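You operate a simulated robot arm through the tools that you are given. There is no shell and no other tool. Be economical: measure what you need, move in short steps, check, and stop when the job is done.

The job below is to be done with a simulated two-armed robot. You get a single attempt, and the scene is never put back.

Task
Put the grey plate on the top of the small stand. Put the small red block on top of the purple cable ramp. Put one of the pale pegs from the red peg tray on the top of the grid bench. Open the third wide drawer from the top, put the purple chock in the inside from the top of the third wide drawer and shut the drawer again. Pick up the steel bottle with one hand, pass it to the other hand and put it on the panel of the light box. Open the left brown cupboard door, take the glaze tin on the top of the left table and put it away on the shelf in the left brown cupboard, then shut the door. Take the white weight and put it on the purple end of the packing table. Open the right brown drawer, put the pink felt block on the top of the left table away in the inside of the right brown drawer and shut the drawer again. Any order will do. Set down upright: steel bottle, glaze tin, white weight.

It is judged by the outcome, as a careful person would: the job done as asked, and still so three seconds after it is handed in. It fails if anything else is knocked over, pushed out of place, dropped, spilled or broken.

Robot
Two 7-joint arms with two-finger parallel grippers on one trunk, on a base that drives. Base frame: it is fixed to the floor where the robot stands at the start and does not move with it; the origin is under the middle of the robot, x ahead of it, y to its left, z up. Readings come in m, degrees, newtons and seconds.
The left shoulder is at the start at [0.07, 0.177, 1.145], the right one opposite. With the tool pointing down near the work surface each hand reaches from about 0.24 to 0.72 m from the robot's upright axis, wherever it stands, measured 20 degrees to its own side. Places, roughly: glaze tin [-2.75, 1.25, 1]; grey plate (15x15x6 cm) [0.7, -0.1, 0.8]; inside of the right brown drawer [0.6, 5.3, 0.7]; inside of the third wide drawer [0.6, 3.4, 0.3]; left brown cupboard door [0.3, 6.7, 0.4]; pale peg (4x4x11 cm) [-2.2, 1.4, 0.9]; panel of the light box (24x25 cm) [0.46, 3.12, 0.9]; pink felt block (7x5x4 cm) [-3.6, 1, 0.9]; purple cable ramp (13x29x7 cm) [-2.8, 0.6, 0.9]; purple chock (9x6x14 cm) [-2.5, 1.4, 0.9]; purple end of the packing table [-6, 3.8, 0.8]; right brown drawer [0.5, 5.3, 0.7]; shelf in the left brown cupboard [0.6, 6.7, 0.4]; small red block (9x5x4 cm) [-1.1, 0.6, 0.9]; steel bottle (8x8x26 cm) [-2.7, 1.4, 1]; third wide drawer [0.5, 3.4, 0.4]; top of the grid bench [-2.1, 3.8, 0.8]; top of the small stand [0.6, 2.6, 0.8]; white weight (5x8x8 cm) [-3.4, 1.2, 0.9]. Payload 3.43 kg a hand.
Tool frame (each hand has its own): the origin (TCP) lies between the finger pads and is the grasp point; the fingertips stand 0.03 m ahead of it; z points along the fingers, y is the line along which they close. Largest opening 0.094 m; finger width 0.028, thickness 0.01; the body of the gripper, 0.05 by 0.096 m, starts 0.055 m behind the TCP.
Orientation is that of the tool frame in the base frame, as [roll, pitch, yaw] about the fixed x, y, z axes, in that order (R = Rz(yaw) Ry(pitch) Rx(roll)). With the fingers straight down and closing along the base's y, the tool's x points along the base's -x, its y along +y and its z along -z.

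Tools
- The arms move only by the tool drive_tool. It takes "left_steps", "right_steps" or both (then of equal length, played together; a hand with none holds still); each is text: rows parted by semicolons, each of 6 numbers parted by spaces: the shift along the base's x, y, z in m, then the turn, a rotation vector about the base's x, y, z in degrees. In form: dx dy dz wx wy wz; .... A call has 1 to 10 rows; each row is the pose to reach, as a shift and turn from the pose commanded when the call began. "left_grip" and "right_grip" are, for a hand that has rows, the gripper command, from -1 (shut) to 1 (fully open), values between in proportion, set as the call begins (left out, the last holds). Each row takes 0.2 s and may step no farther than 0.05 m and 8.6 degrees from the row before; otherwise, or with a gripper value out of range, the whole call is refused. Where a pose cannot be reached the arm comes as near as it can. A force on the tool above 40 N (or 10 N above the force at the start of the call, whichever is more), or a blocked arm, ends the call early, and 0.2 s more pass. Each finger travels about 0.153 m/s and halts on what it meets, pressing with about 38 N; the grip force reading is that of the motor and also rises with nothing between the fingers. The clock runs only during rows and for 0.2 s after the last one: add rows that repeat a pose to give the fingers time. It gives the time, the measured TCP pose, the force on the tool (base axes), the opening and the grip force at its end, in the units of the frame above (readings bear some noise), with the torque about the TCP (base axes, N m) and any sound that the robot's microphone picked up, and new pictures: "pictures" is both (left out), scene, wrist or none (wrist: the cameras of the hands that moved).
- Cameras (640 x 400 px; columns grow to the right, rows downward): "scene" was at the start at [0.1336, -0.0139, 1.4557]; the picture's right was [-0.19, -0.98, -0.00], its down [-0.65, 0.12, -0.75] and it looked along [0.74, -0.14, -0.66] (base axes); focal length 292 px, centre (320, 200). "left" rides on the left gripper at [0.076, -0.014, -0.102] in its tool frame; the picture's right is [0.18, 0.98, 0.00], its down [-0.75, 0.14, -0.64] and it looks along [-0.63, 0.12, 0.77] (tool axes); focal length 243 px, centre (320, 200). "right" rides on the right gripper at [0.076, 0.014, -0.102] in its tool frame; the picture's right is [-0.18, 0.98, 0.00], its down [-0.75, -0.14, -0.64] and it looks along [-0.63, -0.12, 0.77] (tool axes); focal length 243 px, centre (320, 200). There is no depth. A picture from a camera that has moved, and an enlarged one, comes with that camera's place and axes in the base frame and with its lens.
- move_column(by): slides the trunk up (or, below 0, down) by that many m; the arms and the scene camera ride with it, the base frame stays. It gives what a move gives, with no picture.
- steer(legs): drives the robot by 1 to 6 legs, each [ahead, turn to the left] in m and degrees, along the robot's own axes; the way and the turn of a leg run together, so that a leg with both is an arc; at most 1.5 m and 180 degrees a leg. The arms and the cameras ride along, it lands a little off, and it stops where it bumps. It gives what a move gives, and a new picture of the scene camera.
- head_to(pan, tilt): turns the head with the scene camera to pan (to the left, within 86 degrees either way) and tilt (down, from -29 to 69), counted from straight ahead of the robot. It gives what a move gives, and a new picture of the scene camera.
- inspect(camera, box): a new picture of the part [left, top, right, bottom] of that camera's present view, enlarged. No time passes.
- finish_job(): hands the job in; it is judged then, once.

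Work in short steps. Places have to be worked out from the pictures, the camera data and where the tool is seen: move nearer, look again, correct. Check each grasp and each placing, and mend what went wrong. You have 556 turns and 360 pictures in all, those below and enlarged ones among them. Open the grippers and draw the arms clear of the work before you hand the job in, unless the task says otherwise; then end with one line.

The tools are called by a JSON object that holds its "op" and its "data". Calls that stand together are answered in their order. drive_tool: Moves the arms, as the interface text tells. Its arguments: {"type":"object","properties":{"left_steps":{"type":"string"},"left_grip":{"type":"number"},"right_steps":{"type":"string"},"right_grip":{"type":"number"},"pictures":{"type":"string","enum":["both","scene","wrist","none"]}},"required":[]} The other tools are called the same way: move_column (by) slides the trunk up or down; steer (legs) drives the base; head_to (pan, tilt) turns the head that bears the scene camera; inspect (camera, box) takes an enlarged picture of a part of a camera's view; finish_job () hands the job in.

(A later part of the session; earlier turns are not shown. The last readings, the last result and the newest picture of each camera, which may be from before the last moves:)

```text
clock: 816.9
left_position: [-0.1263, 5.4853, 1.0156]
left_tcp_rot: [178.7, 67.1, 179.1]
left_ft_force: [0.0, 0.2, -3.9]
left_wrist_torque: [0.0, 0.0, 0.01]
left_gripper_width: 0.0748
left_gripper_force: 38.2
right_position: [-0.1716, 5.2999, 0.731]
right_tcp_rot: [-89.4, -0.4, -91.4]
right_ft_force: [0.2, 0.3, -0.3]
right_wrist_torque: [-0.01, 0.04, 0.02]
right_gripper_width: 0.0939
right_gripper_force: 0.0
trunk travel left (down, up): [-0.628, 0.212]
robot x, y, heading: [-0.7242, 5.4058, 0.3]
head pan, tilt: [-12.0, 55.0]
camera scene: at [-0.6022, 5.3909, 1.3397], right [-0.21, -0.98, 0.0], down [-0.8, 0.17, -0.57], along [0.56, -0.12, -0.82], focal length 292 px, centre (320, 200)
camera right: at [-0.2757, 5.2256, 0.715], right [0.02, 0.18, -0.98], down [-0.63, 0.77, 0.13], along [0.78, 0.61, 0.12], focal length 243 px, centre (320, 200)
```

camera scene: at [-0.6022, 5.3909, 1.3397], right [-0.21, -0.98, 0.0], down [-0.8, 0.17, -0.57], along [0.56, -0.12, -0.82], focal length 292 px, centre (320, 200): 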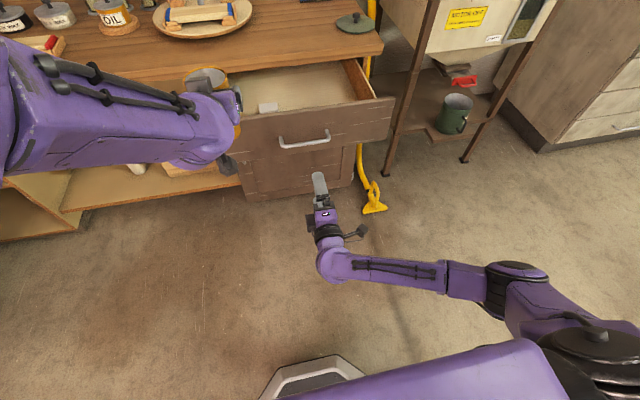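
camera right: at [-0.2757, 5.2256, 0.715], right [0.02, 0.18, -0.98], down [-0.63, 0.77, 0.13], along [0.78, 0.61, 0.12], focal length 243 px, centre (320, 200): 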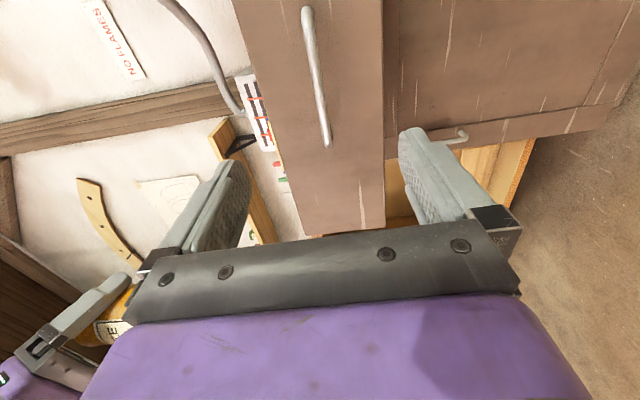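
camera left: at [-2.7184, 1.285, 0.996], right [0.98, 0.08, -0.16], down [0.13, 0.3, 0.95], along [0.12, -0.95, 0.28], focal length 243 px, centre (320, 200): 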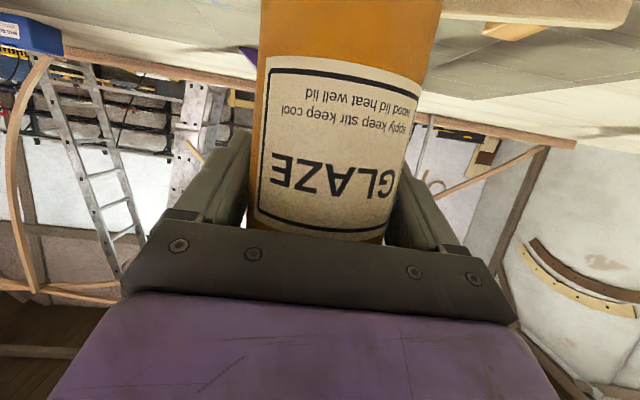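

Aligned. First I pull the left hand with the tin back and up a bit so it stays clear of the plate on the desk, then drive to the handle.

{"op": "drive_tool", "data": {"left_steps": "-0.02 0.01 0.02 0 0 0; -0.04 0.02 0.04 0 0 0; -0.06 0.03 0.06 0 0 0; -0.08 0.04 0.08 0 0 0; -0.1 0.05 0.1 0 0 0", "pictures": "none"}}

{"op": "steer", "data": {"legs": [[0.183, 0]]}}

{"op": "drive_tool", "data": {"right_steps": "0 0 0 0 0 0; 0 0 0 0 0 0; 0 0 0 0 0 0; 0 0 0 0 0 0", "right_grip": -1, "pictures": "wrist"}}

```text
clock: 818.1
left_position: [-0.2274, 5.5374, 1.1159]
left_tcp_rot: [178.9, 67.1, 179.3]
left_ft_force: [-0.2, 0.4, -4.3]
left_wrist_torque: [0.01, 0.01, -0.03]
left_gripper_width: 0.0747
left_gripper_force: 37.7
right_position: [-0.1727, 5.3, 0.7314]
right_tcp_rot: [-89.3, -0.3, -91.4]
right_ft_force: [0.6, 0.5, -0.3]
right_wrist_torque: [0.0, -0.04, 0.01]
right_gripper_width: 0.094
right_gripper_force: 0.1
trunk travel left (down, up): [-0.628, 0.212]
robot x, y, heading: [-0.723, 5.4029, 0.1]
head pan, tilt: [-12.0, 55.0]
```

```text
clock: 819.6
left_position: [-0.0423, 5.5344, 1.114]
left_tcp_rot: [178.7, 67.1, 179.1]
left_ft_force: [0.5, -0.2, -4.0]
left_wrist_torque: [-0.01, 0.01, 0.02]
left_gripper_width: 0.0748
left_gripper_force: 37.7
right_position: [0.0127, 5.299, 0.7304]
right_tcp_rot: [-89.4, -0.3, -91.4]
right_ft_force: [0.0, -0.4, 0.1]
right_wrist_torque: [0.0, 0.01, -0.02]
right_gripper_width: 0.0943
right_gripper_force: 0.1
trunk travel left (down, up): [-0.628, 0.212]
robot x, y, heading: [-0.5416, 5.401, -0.0]
head pan, tilt: [-12.0, 55.0]
camera scene: at [-0.4184, 5.3907, 1.3396], right [-0.21, -0.98, 0.0], down [-0.8, 0.17, -0.57], along [0.56, -0.12, -0.82], focal length 292 px, centre (320, 200)
```

scene: 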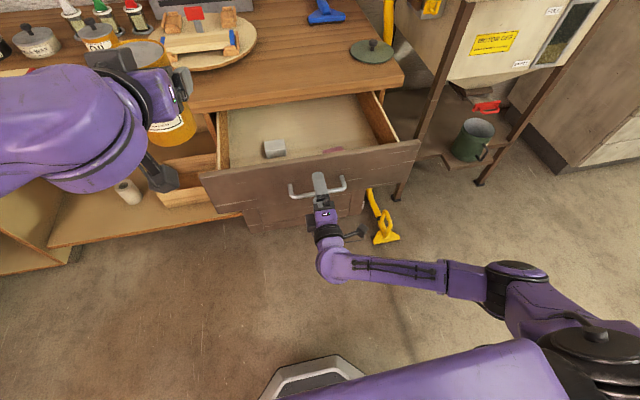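

```text
clock: 820.6
left_position: [-0.0454, 5.5338, 1.1157]
left_tcp_rot: [178.7, 67.2, 179.1]
left_ft_force: [0.8, 0.2, -4.2]
left_wrist_torque: [0.0, 0.01, 0.0]
left_gripper_width: 0.0751
left_gripper_force: 38.4
right_position: [0.0104, 5.2989, 0.7343]
right_tcp_rot: [-89.1, -0.2, -91.5]
right_ft_force: [1.3, -2.8, 23.2]
right_wrist_torque: [0.45, -0.04, -0.17]
right_gripper_width: 0.0157
right_gripper_force: 45.0
trunk travel left (down, up): [-0.628, 0.212]
robot x, y, heading: [-0.5449, 5.4034, 0.1]
head pan, tilt: [-12.0, 55.0]
camera right: at [-0.0936, 5.2258, 0.7177], right [0.02, 0.18, -0.98], down [-0.63, 0.77, 0.13], along [0.78, 0.61, 0.13], focal length 243 px, centre (320, 200)
```

right: 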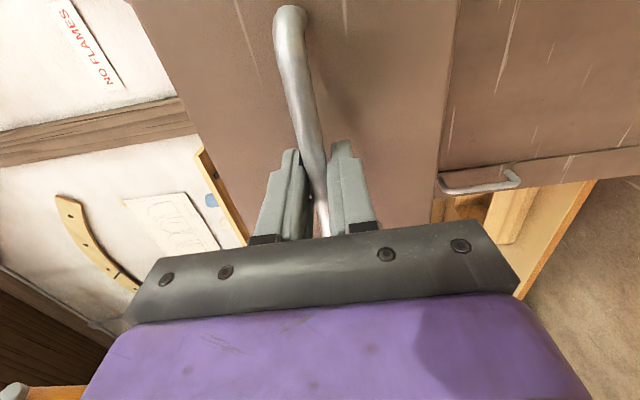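

Gripped. Driving forward to close the drawer.

{"op": "steer", "data": {"legs": [[0.26, 0]]}}

```text
clock: 822.5
left_position: [0.2075, 5.5353, 1.1159]
left_tcp_rot: [178.5, 67.0, 179.1]
left_ft_force: [0.1, -0.3, -3.5]
left_wrist_torque: [0.01, 0.02, 0.01]
left_gripper_width: 0.075
left_gripper_force: 38.3
right_position: [0.261, 5.3003, 0.7337]
right_tcp_rot: [-89.0, 0.0, -91.3]
right_ft_force: [-8.7, -3.1, 4.5]
right_wrist_torque: [-0.01, -0.08, 0.14]
right_gripper_width: 0.0158
right_gripper_force: 44.7
trunk travel left (down, up): [-0.628, 0.212]
robot x, y, heading: [-0.2873, 5.4028, -0.0]
head pan, tilt: [-12.0, 55.0]
stopped in leg 1: the force on the tool passed its limit at 91 N (the readings are from after the stop); the commanded pose is now the measured one
camera scene: at [-0.1686, 5.3905, 1.3396], right [-0.21, -0.98, 0.0], down [-0.8, 0.17, -0.57], along [0.56, -0.12, -0.82], focal length 292 px, centre (320, 200)
```

scene: 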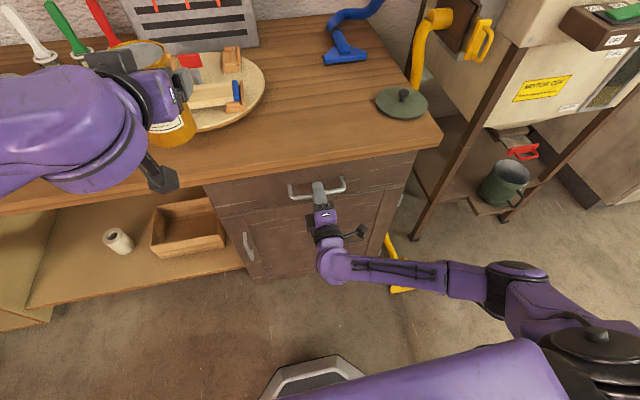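

The drawer is shut. Releasing, backing off, restoring the right hand, and moving over to the cupboard.

{"op": "drive_tool", "data": {"right_steps": "0 0 0 0 0 0; 0 0 0 0 0 0; 0 0 0 0 0 0", "right_grip": 1, "pictures": "none"}}

{"op": "steer", "data": {"legs": [[-0.33, 0]]}}

{"op": "drive_tool", "data": {"right_steps": "-0.01 -0.01 0.02 4.6 4.6 -4.6; -0.01 -0.02 0.04 9.2 9.2 -9.2; -0.01 -0.03 0.06 13.9 13.9 -13.9; 0 -0.04 0.08 18.5 18.5 -18.5; 0 -0.05 0.1 23.1 23.1 -23.1; 0 -0.06 0.12 27.7 27.7 -27.7; 0 -0.07 0.14 32.3 32.3 -32.3; 0 -0.08 0.16 37 37 -37; 0 -0.09 0.18 41.6 41.6 -41.6; 0 -0.1 0.2 46.2 46.2 -46.2", "pictures": "none"}}

{"op": "drive_tool", "data": {"right_steps": "0 -0.01 0.03 4.6 4.6 -4.6; 0 -0.02 0.06 9.2 9.2 -9.2; 0 -0.03 0.09 13.9 13.9 -13.9; 0 -0.04 0.12 18.5 18.5 -18.5; 0 -0.05 0.15 23.1 23.1 -23.1", "pictures": "none"}}

{"op": "steer", "data": {"legs": [[0, 90], [1.06, 0], [0, -90]]}}

{"op": "head_to", "data": {"pan": 10, "tilt": 45}}

```text
clock: 823.3
left_position: [0.2101, 5.5363, 1.115]
left_tcp_rot: [178.8, 67.0, 179.1]
left_ft_force: [0.2, -0.3, -3.4]
left_wrist_torque: [-0.02, 0.01, -0.01]
left_gripper_width: 0.0749
left_gripper_force: 38.0
right_position: [0.2619, 5.3013, 0.7327]
right_tcp_rot: [-89.0, 0.0, -91.3]
right_ft_force: [-0.3, 0.7, 0.4]
right_wrist_torque: [0.01, 0.0, 0.0]
right_gripper_width: 0.0941
right_gripper_force: 0.0
trunk travel left (down, up): [-0.628, 0.212]
robot x, y, heading: [-0.283, 5.4014, -0.2]
head pan, tilt: [-12.0, 55.0]
```

```text
clock: 825.5
left_position: [-0.1204, 5.5357, 1.114]
left_tcp_rot: [178.6, 67.0, 179.1]
left_ft_force: [0.5, -0.1, -3.2]
left_wrist_torque: [-0.01, 0.0, 0.03]
left_gripper_width: 0.0752
left_gripper_force: 38.2
right_position: [-0.0669, 5.301, 0.7335]
right_tcp_rot: [-89.0, 0.1, -91.2]
right_ft_force: [-0.1, 0.1, 0.0]
right_wrist_torque: [0.02, -0.01, -0.01]
right_gripper_width: 0.0941
right_gripper_force: 0.0
trunk travel left (down, up): [-0.628, 0.212]
robot x, y, heading: [-0.6203, 5.4013, -0.2]
head pan, tilt: [-12.0, 55.0]
camera scene: at [-0.4962, 5.3908, 1.3397], right [-0.21, -0.98, 0.0], down [-0.8, 0.17, -0.57], along [0.56, -0.12, -0.82], focal length 292 px, centre (320, 200)
```

scene: 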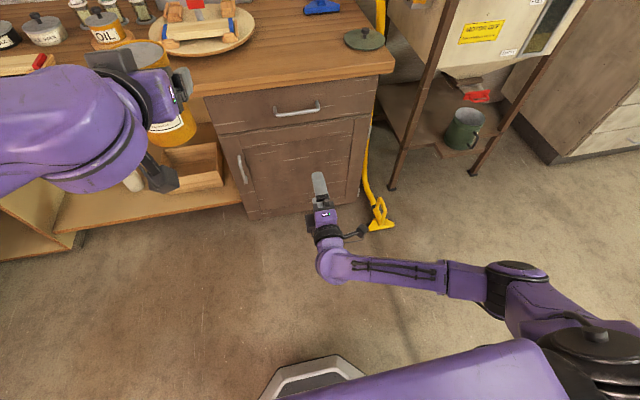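

```text
clock: 827.7
left_position: [-0.1195, 5.5353, 1.1148]
left_tcp_rot: [178.6, 67.0, 179.1]
left_ft_force: [0.2, -0.5, -3.5]
left_wrist_torque: [0.0, -0.01, 0.0]
left_gripper_width: 0.0749
left_gripper_force: 38.0
right_position: [-0.0666, 5.2009, 0.933]
right_tcp_rot: [-151.3, 15.8, -152.8]
right_ft_force: [-0.3, 0.3, 0.0]
right_wrist_torque: [0.02, -0.02, -0.02]
right_gripper_width: 0.0942
right_gripper_force: 0.0
trunk travel left (down, up): [-0.628, 0.212]
robot x, y, heading: [-0.6189, 5.3997, -0.4]
head pan, tilt: [-12.0, 55.0]
```

```text
clock: 828.9
left_position: [-0.1194, 5.5353, 1.113]
left_tcp_rot: [178.7, 67.0, 179.1]
left_ft_force: [-1.0, -0.3, -3.5]
left_wrist_torque: [0.02, 0.0, 0.03]
left_gripper_width: 0.0747
left_gripper_force: 38.1
right_position: [-0.0653, 5.1507, 1.0824]
right_tcp_rot: [-179.1, -1.5, 179.8]
right_ft_force: [-0.5, -0.2, -0.4]
right_wrist_torque: [0.03, 0.0, -0.01]
right_gripper_width: 0.0941
right_gripper_force: 0.0
trunk travel left (down, up): [-0.628, 0.212]
robot x, y, heading: [-0.6179, 5.4089, -0.1]
head pan, tilt: [-12.0, 55.0]
```

```text
clock: 842.0
left_position: [-0.1209, 6.5986, 1.1145]
left_tcp_rot: [178.5, 67.0, 179.9]
left_ft_force: [0.3, -1.2, -3.8]
left_wrist_torque: [-0.02, -0.02, 0.02]
left_gripper_width: 0.0748
left_gripper_force: 38.2
right_position: [-0.0623, 6.2155, 1.0832]
right_tcp_rot: [-179.0, -1.4, -179.3]
right_ft_force: [-0.1, 0.1, -0.3]
right_wrist_torque: [0.02, 0.01, 0.03]
right_gripper_width: 0.0939
right_gripper_force: 0.2
trunk travel left (down, up): [-0.628, 0.212]
robot x, y, heading: [-0.6168, 6.4563, 1.0]
head pan, tilt: [-12.0, 55.0]
camera scene: at [-0.4957, 6.4489, 1.3397], right [-0.19, -0.98, 0.0], down [-0.8, 0.16, -0.57], along [0.56, -0.11, -0.82], focal length 292 px, centre (320, 200)
```

scene: 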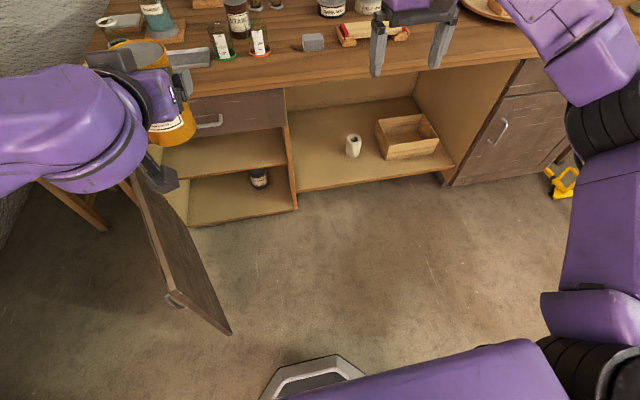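

```text
clock: 842.8
left_position: [-0.1212, 6.5982, 1.1135]
left_tcp_rot: [178.7, 66.9, 179.9]
left_ft_force: [0.2, 0.5, -3.8]
left_wrist_torque: [0.01, 0.04, -0.02]
left_gripper_width: 0.075
left_gripper_force: 37.7
right_position: [-0.0626, 6.2156, 1.0817]
right_tcp_rot: [-178.9, -1.4, -179.2]
right_ft_force: [-0.1, -0.8, -0.6]
right_wrist_torque: [0.01, 0.01, -0.04]
right_gripper_width: 0.0942
right_gripper_force: 0.0
trunk travel left (down, up): [-0.628, 0.212]
robot x, y, heading: [-0.6176, 6.4592, 0.8]
head pan, tilt: [10.0, 45.0]
camera scene: at [-0.4865, 6.4782, 1.3531], right [0.19, -0.98, 0.0], down [-0.7, -0.13, -0.71], along [0.69, 0.13, -0.71], focal length 292 px, centre (320, 200)
```

scene: 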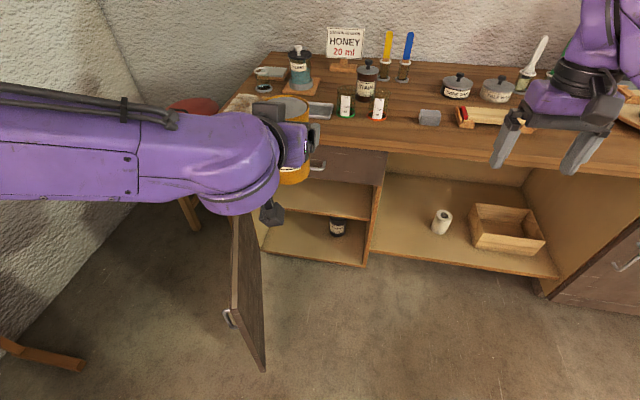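

The door stands open. To keep my left elbow off the door I'll come in at about 20° from the −y side: repositioning to (−0.58, 6.14), heading 20°.

{"op": "steer", "data": {"legs": [[0, -90.8], [0.33, 0], [0, 110]]}}

{"op": "drive_tool", "data": {"right_steps": "-0.04 0 0.01 0 0 0; -0.08 0 0.02 0 0 0; -0.12 0 0.03 0 0 0; -0.16 0 0.04 0 0 0; -0.2 0 0.05 0 0 0", "pictures": "none"}}

{"op": "move_column", "data": {"by": -0.3}}

{"op": "head_to", "data": {"pan": 10, "tilt": 30}}

```text
clock: 853.4
left_position: [-0.1862, 6.4142, 1.1143]
left_tcp_rot: [178.8, 67.0, -162.3]
left_ft_force: [0.5, -0.1, -3.1]
left_wrist_torque: [0.0, 0.01, 0.02]
left_gripper_width: 0.0751
left_gripper_force: 37.6
right_position: [-0.012, 6.068, 1.0823]
right_tcp_rot: [-179.0, -1.4, -161.2]
right_ft_force: [0.3, -0.1, -0.6]
right_wrist_torque: [-0.01, 0.02, -0.04]
right_gripper_width: 0.094
right_gripper_force: 0.0
trunk travel left (down, up): [-0.628, 0.212]
robot x, y, heading: [-0.6145, 6.134, 18.8]
head pan, tilt: [10.0, 45.0]
camera scene: at [-0.4961, 6.1867, 1.3531], right [0.48, -0.88, 0.0], down [-0.62, -0.34, -0.71], along [0.62, 0.34, -0.71], focal length 292 px, centre (320, 200)
```

scene: 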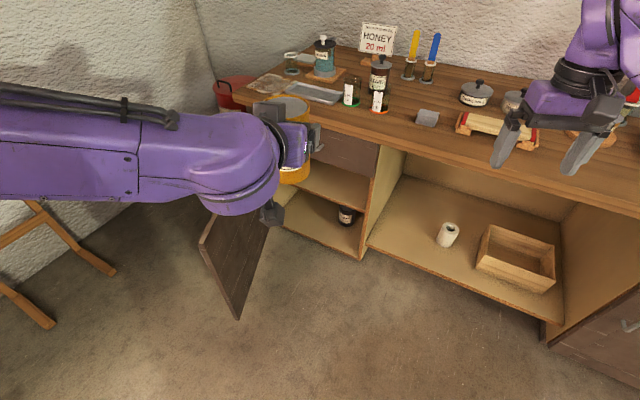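

```text
clock: 854.6
left_position: [-0.1866, 6.4141, 1.1155]
left_tcp_rot: [178.7, 66.9, -162.1]
left_ft_force: [0.0, 0.2, -3.8]
left_wrist_torque: [0.0, 0.0, -0.03]
left_gripper_width: 0.0748
left_gripper_force: 38.6
right_position: [-0.1897, 6.0665, 1.1276]
right_tcp_rot: [-178.9, -1.4, -161.2]
right_ft_force: [0.0, 0.0, -0.6]
right_wrist_torque: [0.01, 0.02, 0.02]
right_gripper_width: 0.0938
right_gripper_force: 0.0
right hand out of reach, approached as far as the arm can: row 5
trunk travel left (down, up): [-0.628, 0.212]
robot x, y, heading: [-0.615, 6.1276, 18.6]
head pan, tilt: [10.0, 45.0]
```

```text
clock: 857.6
left_position: [-0.1868, 6.4148, 0.8135]
left_tcp_rot: [178.5, 67.0, -162.2]
left_ft_force: [-0.1, 0.1, -3.0]
left_wrist_torque: [0.01, 0.0, -0.04]
left_gripper_width: 0.0747
left_gripper_force: 38.0
right_position: [-0.189, 6.0668, 0.8271]
right_tcp_rot: [-179.1, -1.2, -161.2]
right_ft_force: [0.2, 0.0, 0.1]
right_wrist_torque: [-0.01, 0.01, 0.02]
right_gripper_width: 0.0939
right_gripper_force: 0.1
trunk travel left (down, up): [-0.328, 0.512]
robot x, y, heading: [-0.6131, 6.129, 18.8]
head pan, tilt: [10.0, 45.0]
```

```text
clock: 858.4
left_position: [-0.1856, 6.4142, 0.813]
left_tcp_rot: [178.6, 67.1, -162.1]
left_ft_force: [-1.0, 0.2, -3.4]
left_wrist_torque: [-0.02, 0.02, -0.02]
left_gripper_width: 0.0744
left_gripper_force: 37.9
right_position: [-0.189, 6.0664, 0.8278]
right_tcp_rot: [-179.1, -1.5, -161.2]
right_ft_force: [0.4, -0.6, 0.1]
right_wrist_torque: [0.02, 0.0, 0.01]
right_gripper_width: 0.094
right_gripper_force: 0.1
trunk travel left (down, up): [-0.328, 0.512]
robot x, y, heading: [-0.6177, 6.1291, 18.7]
head pan, tilt: [10.0, 30.0]
camera scene: at [-0.4882, 6.1909, 1.0756], right [0.48, -0.88, 0.0], down [-0.44, -0.24, -0.87], along [0.76, 0.42, -0.5], focal length 292 px, centre (320, 200)
```

scene: 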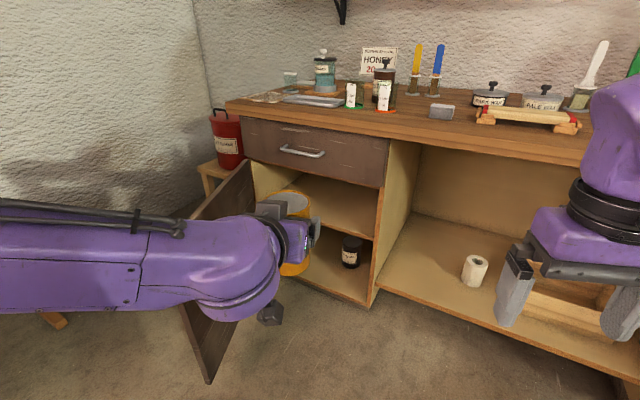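

The shelf top is at z≈0.465, opening y≈6.41–6.93, ceiling ≈0.676. Extending the left arm with the tin in front of the opening.

{"op": "drive_tool", "data": {"left_steps": "0.033 0.011 -0.025 0 0 0; 0.066 0.022 -0.05 0 0 0; 0.099 0.033 -0.075 0 0 0; 0.132 0.044 -0.1 0 0 0; 0.165 0.055 -0.125 0 0 0; 0.198 0.066 -0.15 0 0 0; 0.231 0.078 -0.175 0 0 0; 0.265 0.09 -0.2 0 0 0; 0.265 0.09 -0.22 0 0 0"}}

```text
clock: 860.4
left_position: [0.0785, 6.5029, 0.5935]
left_tcp_rot: [178.7, 67.0, -162.2]
left_ft_force: [0.4, 0.2, -3.8]
left_wrist_torque: [-0.01, 0.02, 0.01]
left_gripper_width: 0.0751
left_gripper_force: 37.8
right_position: [-0.1896, 6.0679, 0.8292]
right_tcp_rot: [-179.0, -1.4, -161.2]
right_ft_force: [0.2, 0.3, 0.4]
right_wrist_torque: [0.0, -0.01, 0.02]
right_gripper_width: 0.094
right_gripper_force: 0.1
trunk travel left (down, up): [-0.328, 0.512]
robot x, y, heading: [-0.6168, 6.1313, 18.9]
head pan, tilt: [10.0, 30.0]
camera scene: at [-0.4879, 6.191, 1.0757], right [0.48, -0.88, 0.0], down [-0.44, -0.24, -0.87], along [0.76, 0.42, -0.5], focal length 292 px, centre (320, 200)
camera left: at [-0.0348, 6.4488, 0.5634], right [-0.39, 0.91, -0.16], down [-0.32, 0.03, 0.95], along [0.86, 0.42, 0.28], focal length 243 px, centre (320, 200)
```

scene: 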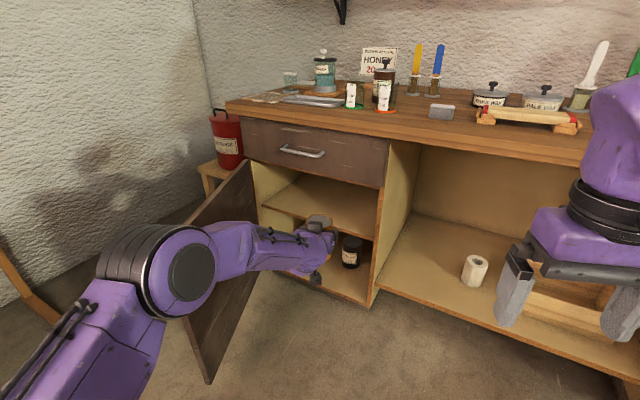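
left: 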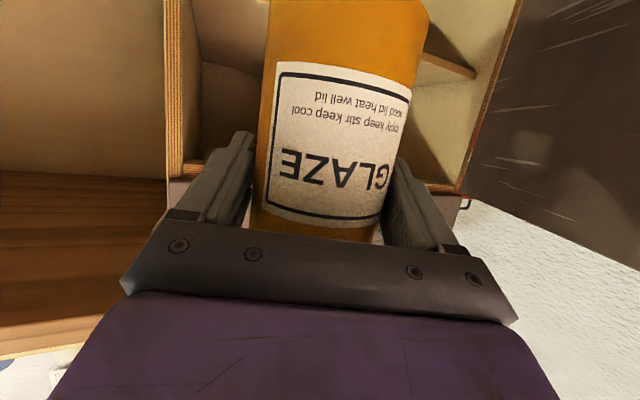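

Refined shelf: front edge x≈0.35, top z≈0.435. Lowering to TCP z≈0.555 and driving in part way.

{"op": "drive_tool", "data": {"left_steps": "0 0 -0.02 0 0 0; 0 0 -0.038 0 0 0", "pictures": "none"}}

{"op": "steer", "data": {"legs": [[0.17, 0]]}}

{"op": "inspect", "data": {"camera": "left", "box": [0, 0, 640, 400]}}

```text
clock: 861.0
left_position: [0.0787, 6.502, 0.5556]
left_tcp_rot: [178.6, 67.1, -161.9]
left_ft_force: [-0.1, -0.4, -3.4]
left_wrist_torque: [-0.02, 0.02, 0.04]
left_gripper_width: 0.075
left_gripper_force: 37.9
right_position: [-0.1888, 6.0672, 0.8273]
right_tcp_rot: [-179.0, -1.4, -161.2]
right_ft_force: [-0.7, -0.6, 0.4]
right_wrist_torque: [0.02, 0.01, -0.02]
right_gripper_width: 0.0939
right_gripper_force: 0.1
trunk travel left (down, up): [-0.328, 0.512]
robot x, y, heading: [-0.6153, 6.1265, 18.3]
head pan, tilt: [10.0, 30.0]
```

```text
clock: 862.4
left_position: [0.2385, 6.5581, 0.5549]
left_tcp_rot: [178.6, 67.0, -162.0]
left_ft_force: [0.1, -0.1, -5.0]
left_wrist_torque: [0.01, 0.05, 0.01]
left_gripper_width: 0.0747
left_gripper_force: 37.9
right_position: [-0.0277, 6.1208, 0.8276]
right_tcp_rot: [-179.0, -1.5, -161.1]
right_ft_force: [0.5, -0.5, -0.9]
right_wrist_torque: [-0.01, 0.01, -0.01]
right_gripper_width: 0.094
right_gripper_force: 0.0
trunk travel left (down, up): [-0.328, 0.512]
robot x, y, heading: [-0.4558, 6.183, 18.8]
head pan, tilt: [10.0, 30.0]
camera scene: at [-0.327, 6.2457, 1.0755], right [0.48, -0.88, 0.0], down [-0.44, -0.24, -0.87], along [0.76, 0.42, -0.5], focal length 292 px, centre (320, 200)
```

scene: 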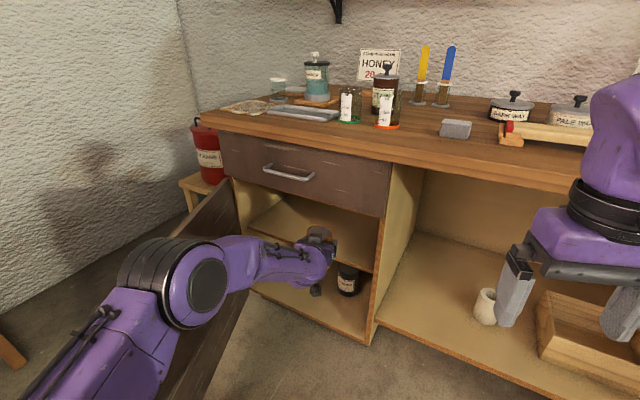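

```text
1.00 times, centred on (320, 200) of left (not enlarged: the box is as wide or as high as the picture)
camera zoom: at [0.1252, 6.5041, 0.5251], right [-0.39, 0.91, -0.16], down [-0.32, 0.03, 0.95], along [0.86, 0.42, 0.28], focal length 243 px, centre (320, 200)
```

zoom: 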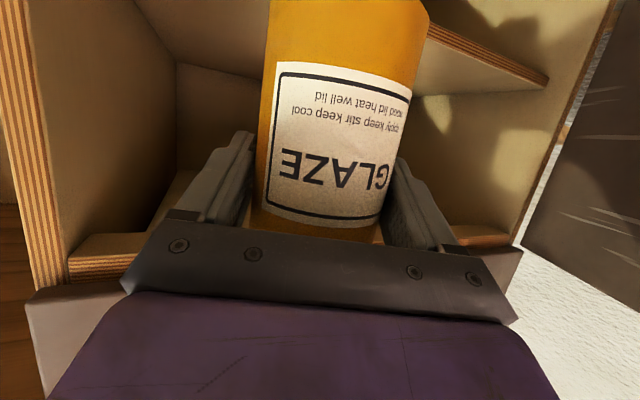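

The rail under the drawer has its underside at z≈0.61, so headroom is tight. I'll go in lower: TCP z≈0.535 first, 10 cm in, then re-check.

{"op": "drive_tool", "data": {"left_steps": "0 0 -0.01 0 0 0; 0 0 -0.02 0 0 0", "pictures": "none"}}

{"op": "steer", "data": {"legs": [[0.09, 0]]}}

{"op": "inspect", "data": {"camera": "left", "box": [0, 0, 640, 400]}}

{"op": "inspect", "data": {"camera": "scene", "box": [160, 160, 440, 360]}}

```text
clock: 863.0
left_position: [0.2376, 6.5566, 0.5341]
left_tcp_rot: [178.7, 66.9, -162.1]
left_ft_force: [-0.4, 0.2, -3.4]
left_wrist_torque: [0.0, -0.01, -0.06]
left_gripper_width: 0.0747
left_gripper_force: 38.2
right_position: [-0.028, 6.1205, 0.8279]
right_tcp_rot: [-179.0, -1.5, -161.1]
right_ft_force: [-0.2, 0.0, -0.4]
right_wrist_torque: [0.0, 0.02, 0.03]
right_gripper_width: 0.0939
right_gripper_force: 0.1
trunk travel left (down, up): [-0.328, 0.512]
robot x, y, heading: [-0.4569, 6.1806, 18.8]
head pan, tilt: [10.0, 30.0]
```

```text
clock: 864.1
left_position: [0.3237, 6.5878, 0.5347]
left_tcp_rot: [178.5, 66.9, -162.2]
left_ft_force: [0.8, -0.5, -3.9]
left_wrist_torque: [-0.01, -0.01, 0.0]
left_gripper_width: 0.0752
left_gripper_force: 38.4
right_position: [0.0571, 6.1511, 0.8284]
right_tcp_rot: [-179.1, -1.5, -161.1]
right_ft_force: [-0.3, 0.1, 0.4]
right_wrist_torque: [-0.03, 0.03, 0.0]
right_gripper_width: 0.094
right_gripper_force: 0.0
trunk travel left (down, up): [-0.328, 0.512]
robot x, y, heading: [-0.3684, 6.212, 18.7]
head pan, tilt: [10.0, 30.0]
camera scene: at [-0.2411, 6.275, 1.0755], right [0.48, -0.88, 0.0], down [-0.44, -0.24, -0.87], along [0.76, 0.42, -0.5], focal length 292 px, centre (320, 200)
```

scene: 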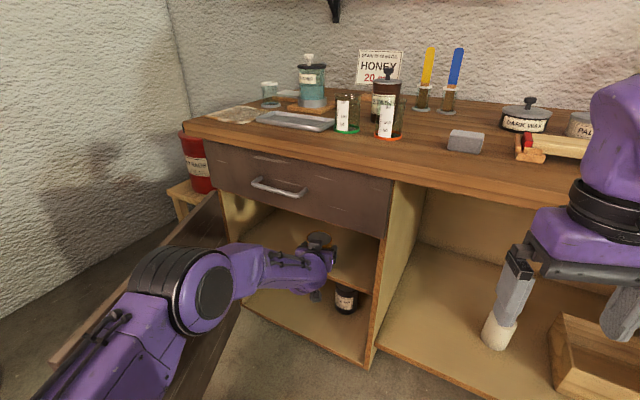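

```text
1.00 times, centred on (320, 200) of left (not enlarged: the box is as wide or as high as the picture)
camera zoom: at [0.2106, 6.5335, 0.5049], right [-0.39, 0.91, -0.16], down [-0.32, 0.03, 0.95], along [0.86, 0.42, 0.28], focal length 243 px, centre (320, 200)
```

zoom: 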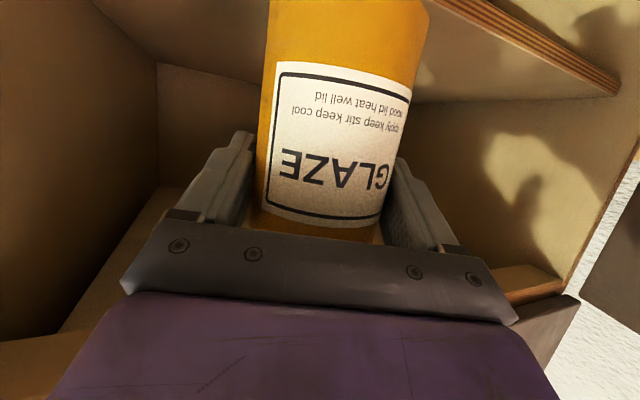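

```text
2.00 times, centred on (300, 260) of scene
camera zoom: at [-0.2411, 6.275, 1.0755], right [0.48, -0.88, 0.0], down [-0.44, -0.24, -0.87], along [0.76, 0.42, -0.5], focal length 584 px, centre (360, 80)
```

zoom: 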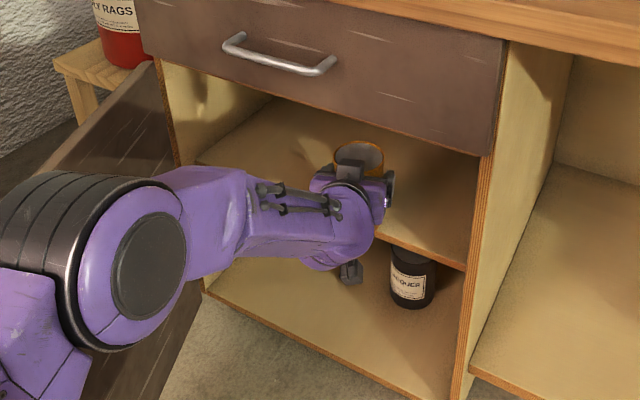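

Looks clear. Lowering 7 mm and driving the last 9.5 cm in.

{"op": "drive_tool", "data": {"left_steps": "0 0 -0.004 0 0 0; 0 0 -0.007 0 0 0", "pictures": "none"}}

{"op": "steer", "data": {"legs": [[0.095, 0]]}}

{"op": "inspect", "data": {"camera": "left", "box": [0, 0, 640, 400]}}

{"op": "inspect", "data": {"camera": "scene", "box": [160, 160, 440, 360]}}

```text
clock: 864.7
left_position: [0.3234, 6.5867, 0.528]
left_tcp_rot: [178.5, 67.0, -162.3]
left_ft_force: [-0.6, 0.8, -3.5]
left_wrist_torque: [-0.01, 0.04, -0.01]
left_gripper_width: 0.075
left_gripper_force: 37.7
right_position: [0.0574, 6.1517, 0.8285]
right_tcp_rot: [-178.9, -1.4, -161.1]
right_ft_force: [-0.1, 0.7, -0.1]
right_wrist_torque: [-0.02, 0.03, 0.0]
right_gripper_width: 0.0941
right_gripper_force: 0.0
trunk travel left (down, up): [-0.328, 0.512]
robot x, y, heading: [-0.3676, 6.2103, 18.7]
head pan, tilt: [10.0, 30.0]
```

```text
clock: 865.9
left_position: [0.4136, 6.619, 0.5281]
left_tcp_rot: [178.7, 66.9, -162.0]
left_ft_force: [0.9, 0.7, -4.0]
left_wrist_torque: [-0.03, -0.01, 0.01]
left_gripper_width: 0.0749
left_gripper_force: 37.7
right_position: [0.1491, 6.1822, 0.8267]
right_tcp_rot: [-178.9, -1.5, -161.1]
right_ft_force: [-0.2, 0.1, -0.1]
right_wrist_torque: [-0.01, 0.01, 0.04]
right_gripper_width: 0.0939
right_gripper_force: 0.0
trunk travel left (down, up): [-0.328, 0.512]
robot x, y, heading: [-0.2812, 6.2441, 19.0]
head pan, tilt: [10.0, 30.0]
camera scene: at [-0.1507, 6.306, 1.0755], right [0.48, -0.88, 0.0], down [-0.44, -0.24, -0.87], along [0.76, 0.42, -0.5], focal length 292 px, centre (320, 200)
```

scene: 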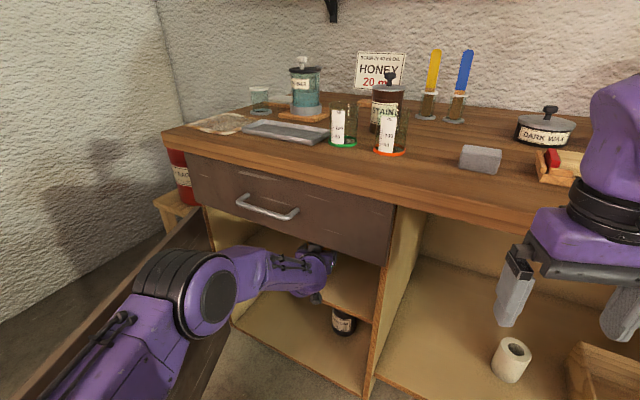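

```text
1.00 times, centred on (320, 200) of left (not enlarged: the box is as wide or as high as the picture)
camera zoom: at [0.3008, 6.5648, 0.4976], right [-0.39, 0.91, -0.16], down [-0.32, 0.03, 0.95], along [0.86, 0.42, 0.28], focal length 243 px, centre (320, 200)
```

zoom: 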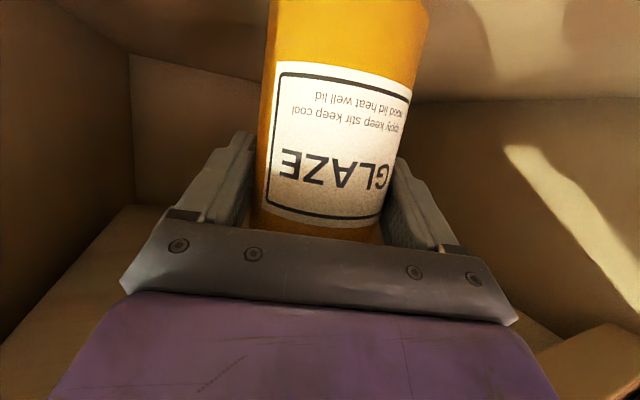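

```text
2.00 times, centred on (300, 260) of scene
camera zoom: at [-0.1507, 6.306, 1.0755], right [0.48, -0.88, 0.0], down [-0.44, -0.24, -0.87], along [0.76, 0.42, -0.5], focal length 584 px, centre (360, 80)
```

zoom: 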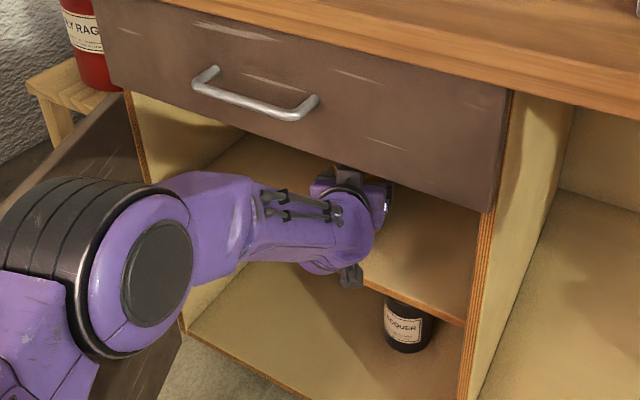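

The tin is over the shelf. Lowering in small steps to contact.

{"op": "drive_tool", "data": {"left_steps": "0 0 -0.004 0 0 0; 0 0 -0.008 0 0 0; 0 0 -0.012 0 0 0; 0 0 -0.015 0 0 0", "pictures": "none"}}

```text
clock: 866.9
left_position: [0.4129, 6.618, 0.512]
left_tcp_rot: [178.6, 66.9, -162.0]
left_ft_force: [0.1, -0.3, -4.5]
left_wrist_torque: [-0.02, 0.03, 0.02]
left_gripper_width: 0.0747
left_gripper_force: 37.6
right_position: [0.1475, 6.1824, 0.8286]
right_tcp_rot: [-178.9, -1.4, -161.0]
right_ft_force: [-0.1, -0.3, 0.6]
right_wrist_torque: [0.01, -0.01, 0.01]
right_gripper_width: 0.0939
right_gripper_force: 0.0
trunk travel left (down, up): [-0.328, 0.512]
robot x, y, heading: [-0.2809, 6.2418, 18.7]
head pan, tilt: [10.0, 30.0]
```

{"op": "drive_tool", "data": {"left_steps": "0 0 -0.004 0 0 0; 0 0 -0.008 0 0 0; 0 0 -0.012 0 0 0; 0 0 -0.016 0 0 0; 0 0 -0.02 0 0 0", "pictures": "wrist"}}

```text
clock: 868.1
left_position: [0.414, 6.6192, 0.5019]
left_tcp_rot: [178.7, 67.6, -161.8]
left_ft_force: [-3.6, -0.1, 22.2]
left_wrist_torque: [-0.69, 0.33, -0.1]
left_gripper_width: 0.0749
left_gripper_force: 38.1
right_position: [0.1459, 6.1813, 0.8303]
right_tcp_rot: [-179.0, -1.3, -161.0]
right_ft_force: [0.9, 0.3, -0.1]
right_wrist_torque: [-0.03, 0.03, 0.01]
right_gripper_width: 0.0939
right_gripper_force: 0.0
trunk travel left (down, up): [-0.328, 0.512]
robot x, y, heading: [-0.2798, 6.248, 18.8]
head pan, tilt: [10.0, 30.0]
camera left: at [0.301, 6.5652, 0.4698], right [-0.39, 0.91, -0.16], down [-0.33, 0.02, 0.94], along [0.86, 0.42, 0.29], focal length 243 px, centre (320, 200)
```

left: 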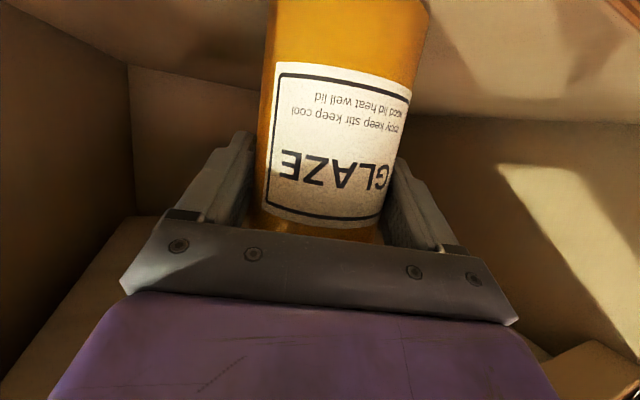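

Contact under the tin (26 N). Easing up, then opening the fingers.

{"op": "drive_tool", "data": {"left_steps": "0 0 0.004 0 0 0; 0 0 0.007 0 0 0", "pictures": "none"}}

{"op": "drive_tool", "data": {"left_steps": "0 0 0 0 0 0; 0 0 0 0 0 0; 0 0 0 0 0 0", "left_grip": 1, "pictures": "wrist"}}

```text
clock: 868.7
left_position: [0.4129, 6.6186, 0.5017]
left_tcp_rot: [178.4, 67.0, -162.2]
left_ft_force: [3.2, 4.2, 9.8]
left_wrist_torque: [0.12, -0.72, 0.16]
left_gripper_width: 0.0751
left_gripper_force: 38.5
right_position: [0.147, 6.1818, 0.8289]
right_tcp_rot: [-179.0, -1.2, -161.0]
right_ft_force: [-0.6, -0.3, 0.1]
right_wrist_torque: [-0.01, 0.02, -0.02]
right_gripper_width: 0.094
right_gripper_force: 0.1
trunk travel left (down, up): [-0.328, 0.512]
robot x, y, heading: [-0.282, 6.2437, 18.9]
head pan, tilt: [10.0, 30.0]
```

```text
clock: 869.5
left_position: [0.4118, 6.6178, 0.5006]
left_tcp_rot: [178.7, 66.8, -162.1]
left_ft_force: [0.9, 0.1, -0.4]
left_wrist_torque: [0.01, 0.0, -0.01]
left_gripper_width: 0.094
left_gripper_force: 0.2
right_position: [0.1469, 6.1827, 0.8272]
right_tcp_rot: [-179.0, -1.4, -161.0]
right_ft_force: [0.3, 1.9, 0.1]
right_wrist_torque: [0.01, -0.02, 0.0]
right_gripper_width: 0.094
right_gripper_force: 0.1
trunk travel left (down, up): [-0.328, 0.512]
robot x, y, heading: [-0.2758, 6.2419, 18.9]
head pan, tilt: [10.0, 30.0]
camera left: at [0.3, 6.5644, 0.4705], right [-0.39, 0.91, -0.16], down [-0.32, 0.03, 0.95], along [0.86, 0.42, 0.28], focal length 243 px, centre (320, 200)
```

left: 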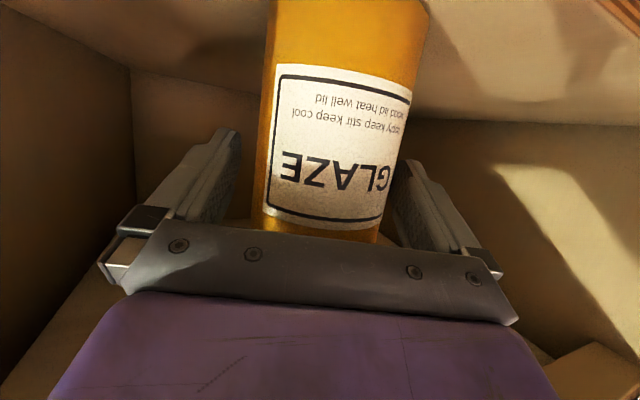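

The tin stands free. Reversing straight out slowly.

{"op": "steer", "data": {"legs": [[-0.12, 0]]}}

{"op": "inspect", "data": {"camera": "left", "box": [0, 0, 640, 400]}}

```text
clock: 870.7
left_position: [0.2998, 6.5797, 0.5019]
left_tcp_rot: [178.7, 67.0, -162.0]
left_ft_force: [-0.7, -0.1, 0.9]
left_wrist_torque: [0.0, 0.01, -0.02]
left_gripper_width: 0.0938
left_gripper_force: 0.0
right_position: [0.0336, 6.1425, 0.8292]
right_tcp_rot: [-179.1, -1.3, -161.0]
right_ft_force: [0.4, -0.7, 0.1]
right_wrist_torque: [0.02, -0.02, 0.02]
right_gripper_width: 0.0941
right_gripper_force: 0.1
trunk travel left (down, up): [-0.328, 0.512]
robot x, y, heading: [-0.3956, 6.206, 18.8]
head pan, tilt: [10.0, 30.0]
camera scene: at [-0.2662, 6.2665, 1.0759], right [0.48, -0.88, 0.0], down [-0.44, -0.24, -0.87], along [0.76, 0.42, -0.5], focal length 292 px, centre (320, 200)
```

scene: 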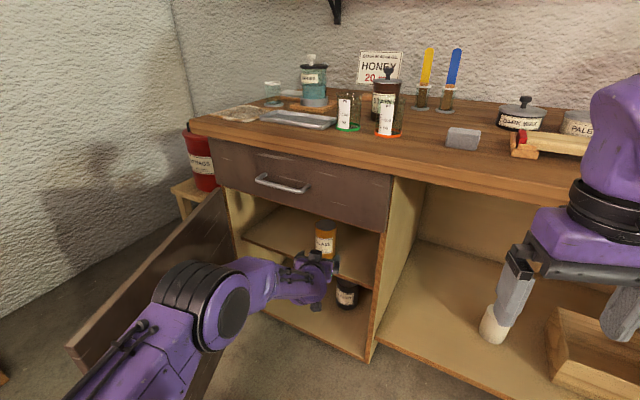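

```text
1.00 times, centred on (320, 200) of left (not enlarged: the box is as wide or as high as the picture)
camera zoom: at [0.1865, 6.5259, 0.4714], right [-0.39, 0.91, -0.16], down [-0.32, 0.03, 0.95], along [0.86, 0.42, 0.28], focal length 243 px, centre (320, 200)
```

zoom: 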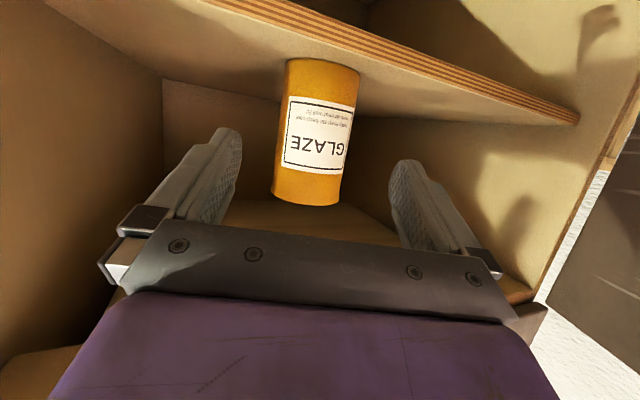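

The tin stands upright on the shelf. Backing fully out, raising the trunk, and repositioning to push the door shut from outside.

{"op": "steer", "data": {"legs": [[-0.35, 0]]}}

{"op": "move_column", "data": {"by": 0.3}}

{"op": "steer", "data": {"legs": [[0, 71], [0.4, 0], [0, -90]]}}

{"op": "head_to", "data": {"pan": 20, "tilt": 45}}

```text
clock: 873.0
left_position: [-0.0315, 6.4672, 0.5008]
left_tcp_rot: [178.6, 67.0, -162.0]
left_ft_force: [0.3, 0.7, 0.9]
left_wrist_torque: [0.01, 0.01, 0.02]
left_gripper_width: 0.094
left_gripper_force: 0.0
right_position: [-0.2976, 6.0314, 0.8285]
right_tcp_rot: [-178.9, -1.5, -161.0]
right_ft_force: [0.7, -0.3, -0.1]
right_wrist_torque: [0.03, 0.0, 0.01]
right_gripper_width: 0.0937
right_gripper_force: 0.0
trunk travel left (down, up): [-0.328, 0.512]
robot x, y, heading: [-0.7237, 6.0918, 19.0]
head pan, tilt: [10.0, 30.0]
camera scene: at [-0.5969, 6.1533, 1.0759], right [0.48, -0.88, 0.0], down [-0.44, -0.24, -0.87], along [0.76, 0.42, -0.5], focal length 292 px, centre (320, 200)
```

scene: 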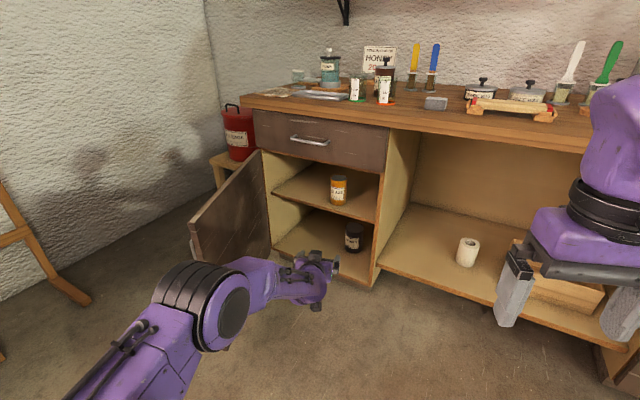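

```text
clock: 876.0
left_position: [-0.0312, 6.4674, 0.8001]
left_tcp_rot: [178.6, 66.9, -162.0]
left_ft_force: [0.4, -0.5, -0.3]
left_wrist_torque: [-0.01, 0.03, -0.02]
left_gripper_width: 0.0939
left_gripper_force: 0.0
right_position: [-0.2962, 6.031, 1.1283]
right_tcp_rot: [-179.0, -1.4, -161.1]
right_ft_force: [0.3, 0.6, 0.4]
right_wrist_torque: [0.01, 0.0, -0.01]
right_gripper_width: 0.0941
right_gripper_force: 0.0
trunk travel left (down, up): [-0.628, 0.212]
robot x, y, heading: [-0.7253, 6.0919, 19.0]
head pan, tilt: [10.0, 30.0]
```

```text
clock: 885.3
left_position: [0.0603, 6.6062, 0.7993]
left_tcp_rot: [178.6, 66.9, 178.2]
left_ft_force: [-0.3, 0.0, 0.4]
left_wrist_torque: [0.01, -0.01, -0.01]
left_gripper_width: 0.0941
left_gripper_force: 0.0
right_position: [-0.3388, 6.2844, 1.1271]
right_tcp_rot: [-178.9, -1.3, 179.2]
right_ft_force: [-0.6, -0.2, 0.1]
right_wrist_torque: [0.03, 0.02, 0.03]
right_gripper_width: 0.0939
right_gripper_force: 0.1
trunk travel left (down, up): [-0.628, 0.212]
robot x, y, heading: [-0.7242, 6.4824, -0.9]
head pan, tilt: [10.0, 30.0]
camera scene: at [-0.5792, 6.5016, 1.3758], right [0.16, -0.99, 0.0], down [-0.49, -0.08, -0.87], along [0.86, 0.14, -0.5], focal length 292 px, centre (320, 200)
```

scene: 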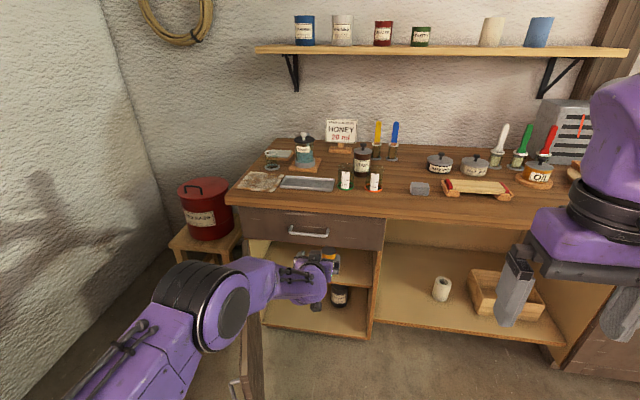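

```text
clock: 886.1
left_position: [0.0602, 6.6056, 0.8016]
left_tcp_rot: [178.7, 66.9, 178.2]
left_ft_force: [0.6, 0.0, 0.8]
left_wrist_torque: [0.01, -0.03, 0.0]
left_gripper_width: 0.0939
left_gripper_force: 0.1
right_position: [-0.3374, 6.2838, 1.1281]
right_tcp_rot: [-179.0, -1.4, 179.3]
right_ft_force: [0.5, -0.3, 0.5]
right_wrist_torque: [0.02, -0.02, -0.05]
right_gripper_width: 0.0939
right_gripper_force: 0.0
trunk travel left (down, up): [-0.628, 0.212]
robot x, y, heading: [-0.7169, 6.4868, -0.9]
head pan, tilt: [20.0, 45.0]
camera scene: at [-0.5915, 6.5141, 1.3532], right [0.33, -0.95, 0.0], down [-0.67, -0.23, -0.71], along [0.67, 0.23, -0.71], focal length 292 px, centre (320, 200)
```

scene: 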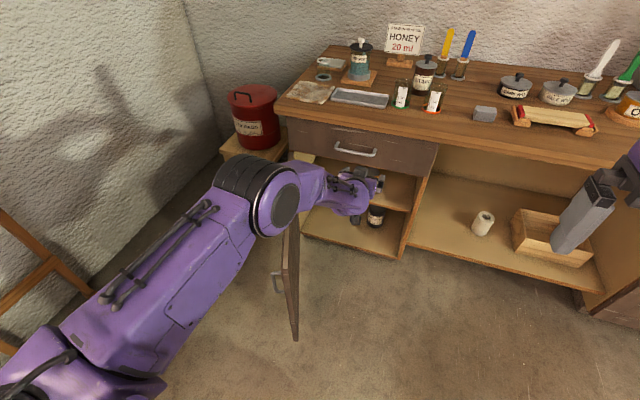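

The door is at ~63°. Moving the closed left hand above the door to its outer (+y) side.

{"op": "drive_tool", "data": {"left_steps": "-0.031 0.034 0.01 0 0 0; -0.062 0.068 0.02 0 0 0; -0.093 0.102 0.02 0 0 0; -0.124 0.136 0.02 0 0 0; -0.155 0.17 0.02 0 0 0; -0.186 0.204 0.02 0 0 0; -0.217 0.238 0.02 0 0 0; -0.248 0.272 0.02 0 0 0; -0.28 0.306 0.02 0 0 0; -0.31 0.34 0.02 0 0 0", "left_grip": -1, "pictures": "scene"}}

```text
clock: 888.3
left_position: [-0.2534, 6.9468, 0.8198]
left_tcp_rot: [179.0, 66.9, 178.5]
left_ft_force: [0.3, 0.9, -0.5]
left_wrist_torque: [0.01, -0.02, 0.0]
left_gripper_width: 0.0002
left_gripper_force: 33.1
right_position: [-0.3389, 6.2857, 1.1287]
right_tcp_rot: [-178.9, -1.4, 179.2]
right_ft_force: [-0.4, 0.9, 0.5]
right_wrist_torque: [0.01, -0.01, -0.01]
right_gripper_width: 0.0939
right_gripper_force: 0.1
trunk travel left (down, up): [-0.628, 0.212]
robot x, y, heading: [-0.7155, 6.4875, -1.1]
head pan, tilt: [20.0, 45.0]
camera scene: at [-0.5923, 6.5156, 1.3532], right [0.33, -0.94, 0.0], down [-0.67, -0.23, -0.71], along [0.67, 0.23, -0.71], focal length 292 px, centre (320, 200)
```

scene: 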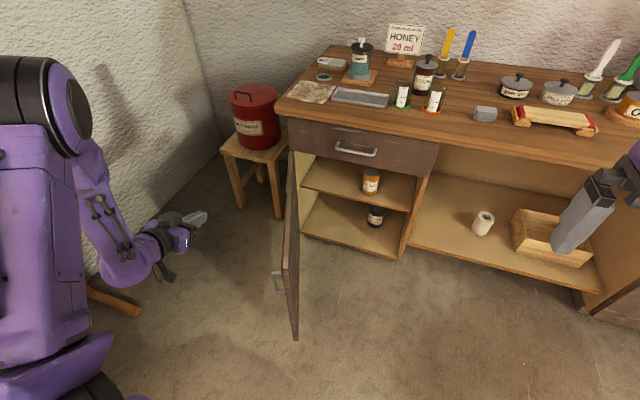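

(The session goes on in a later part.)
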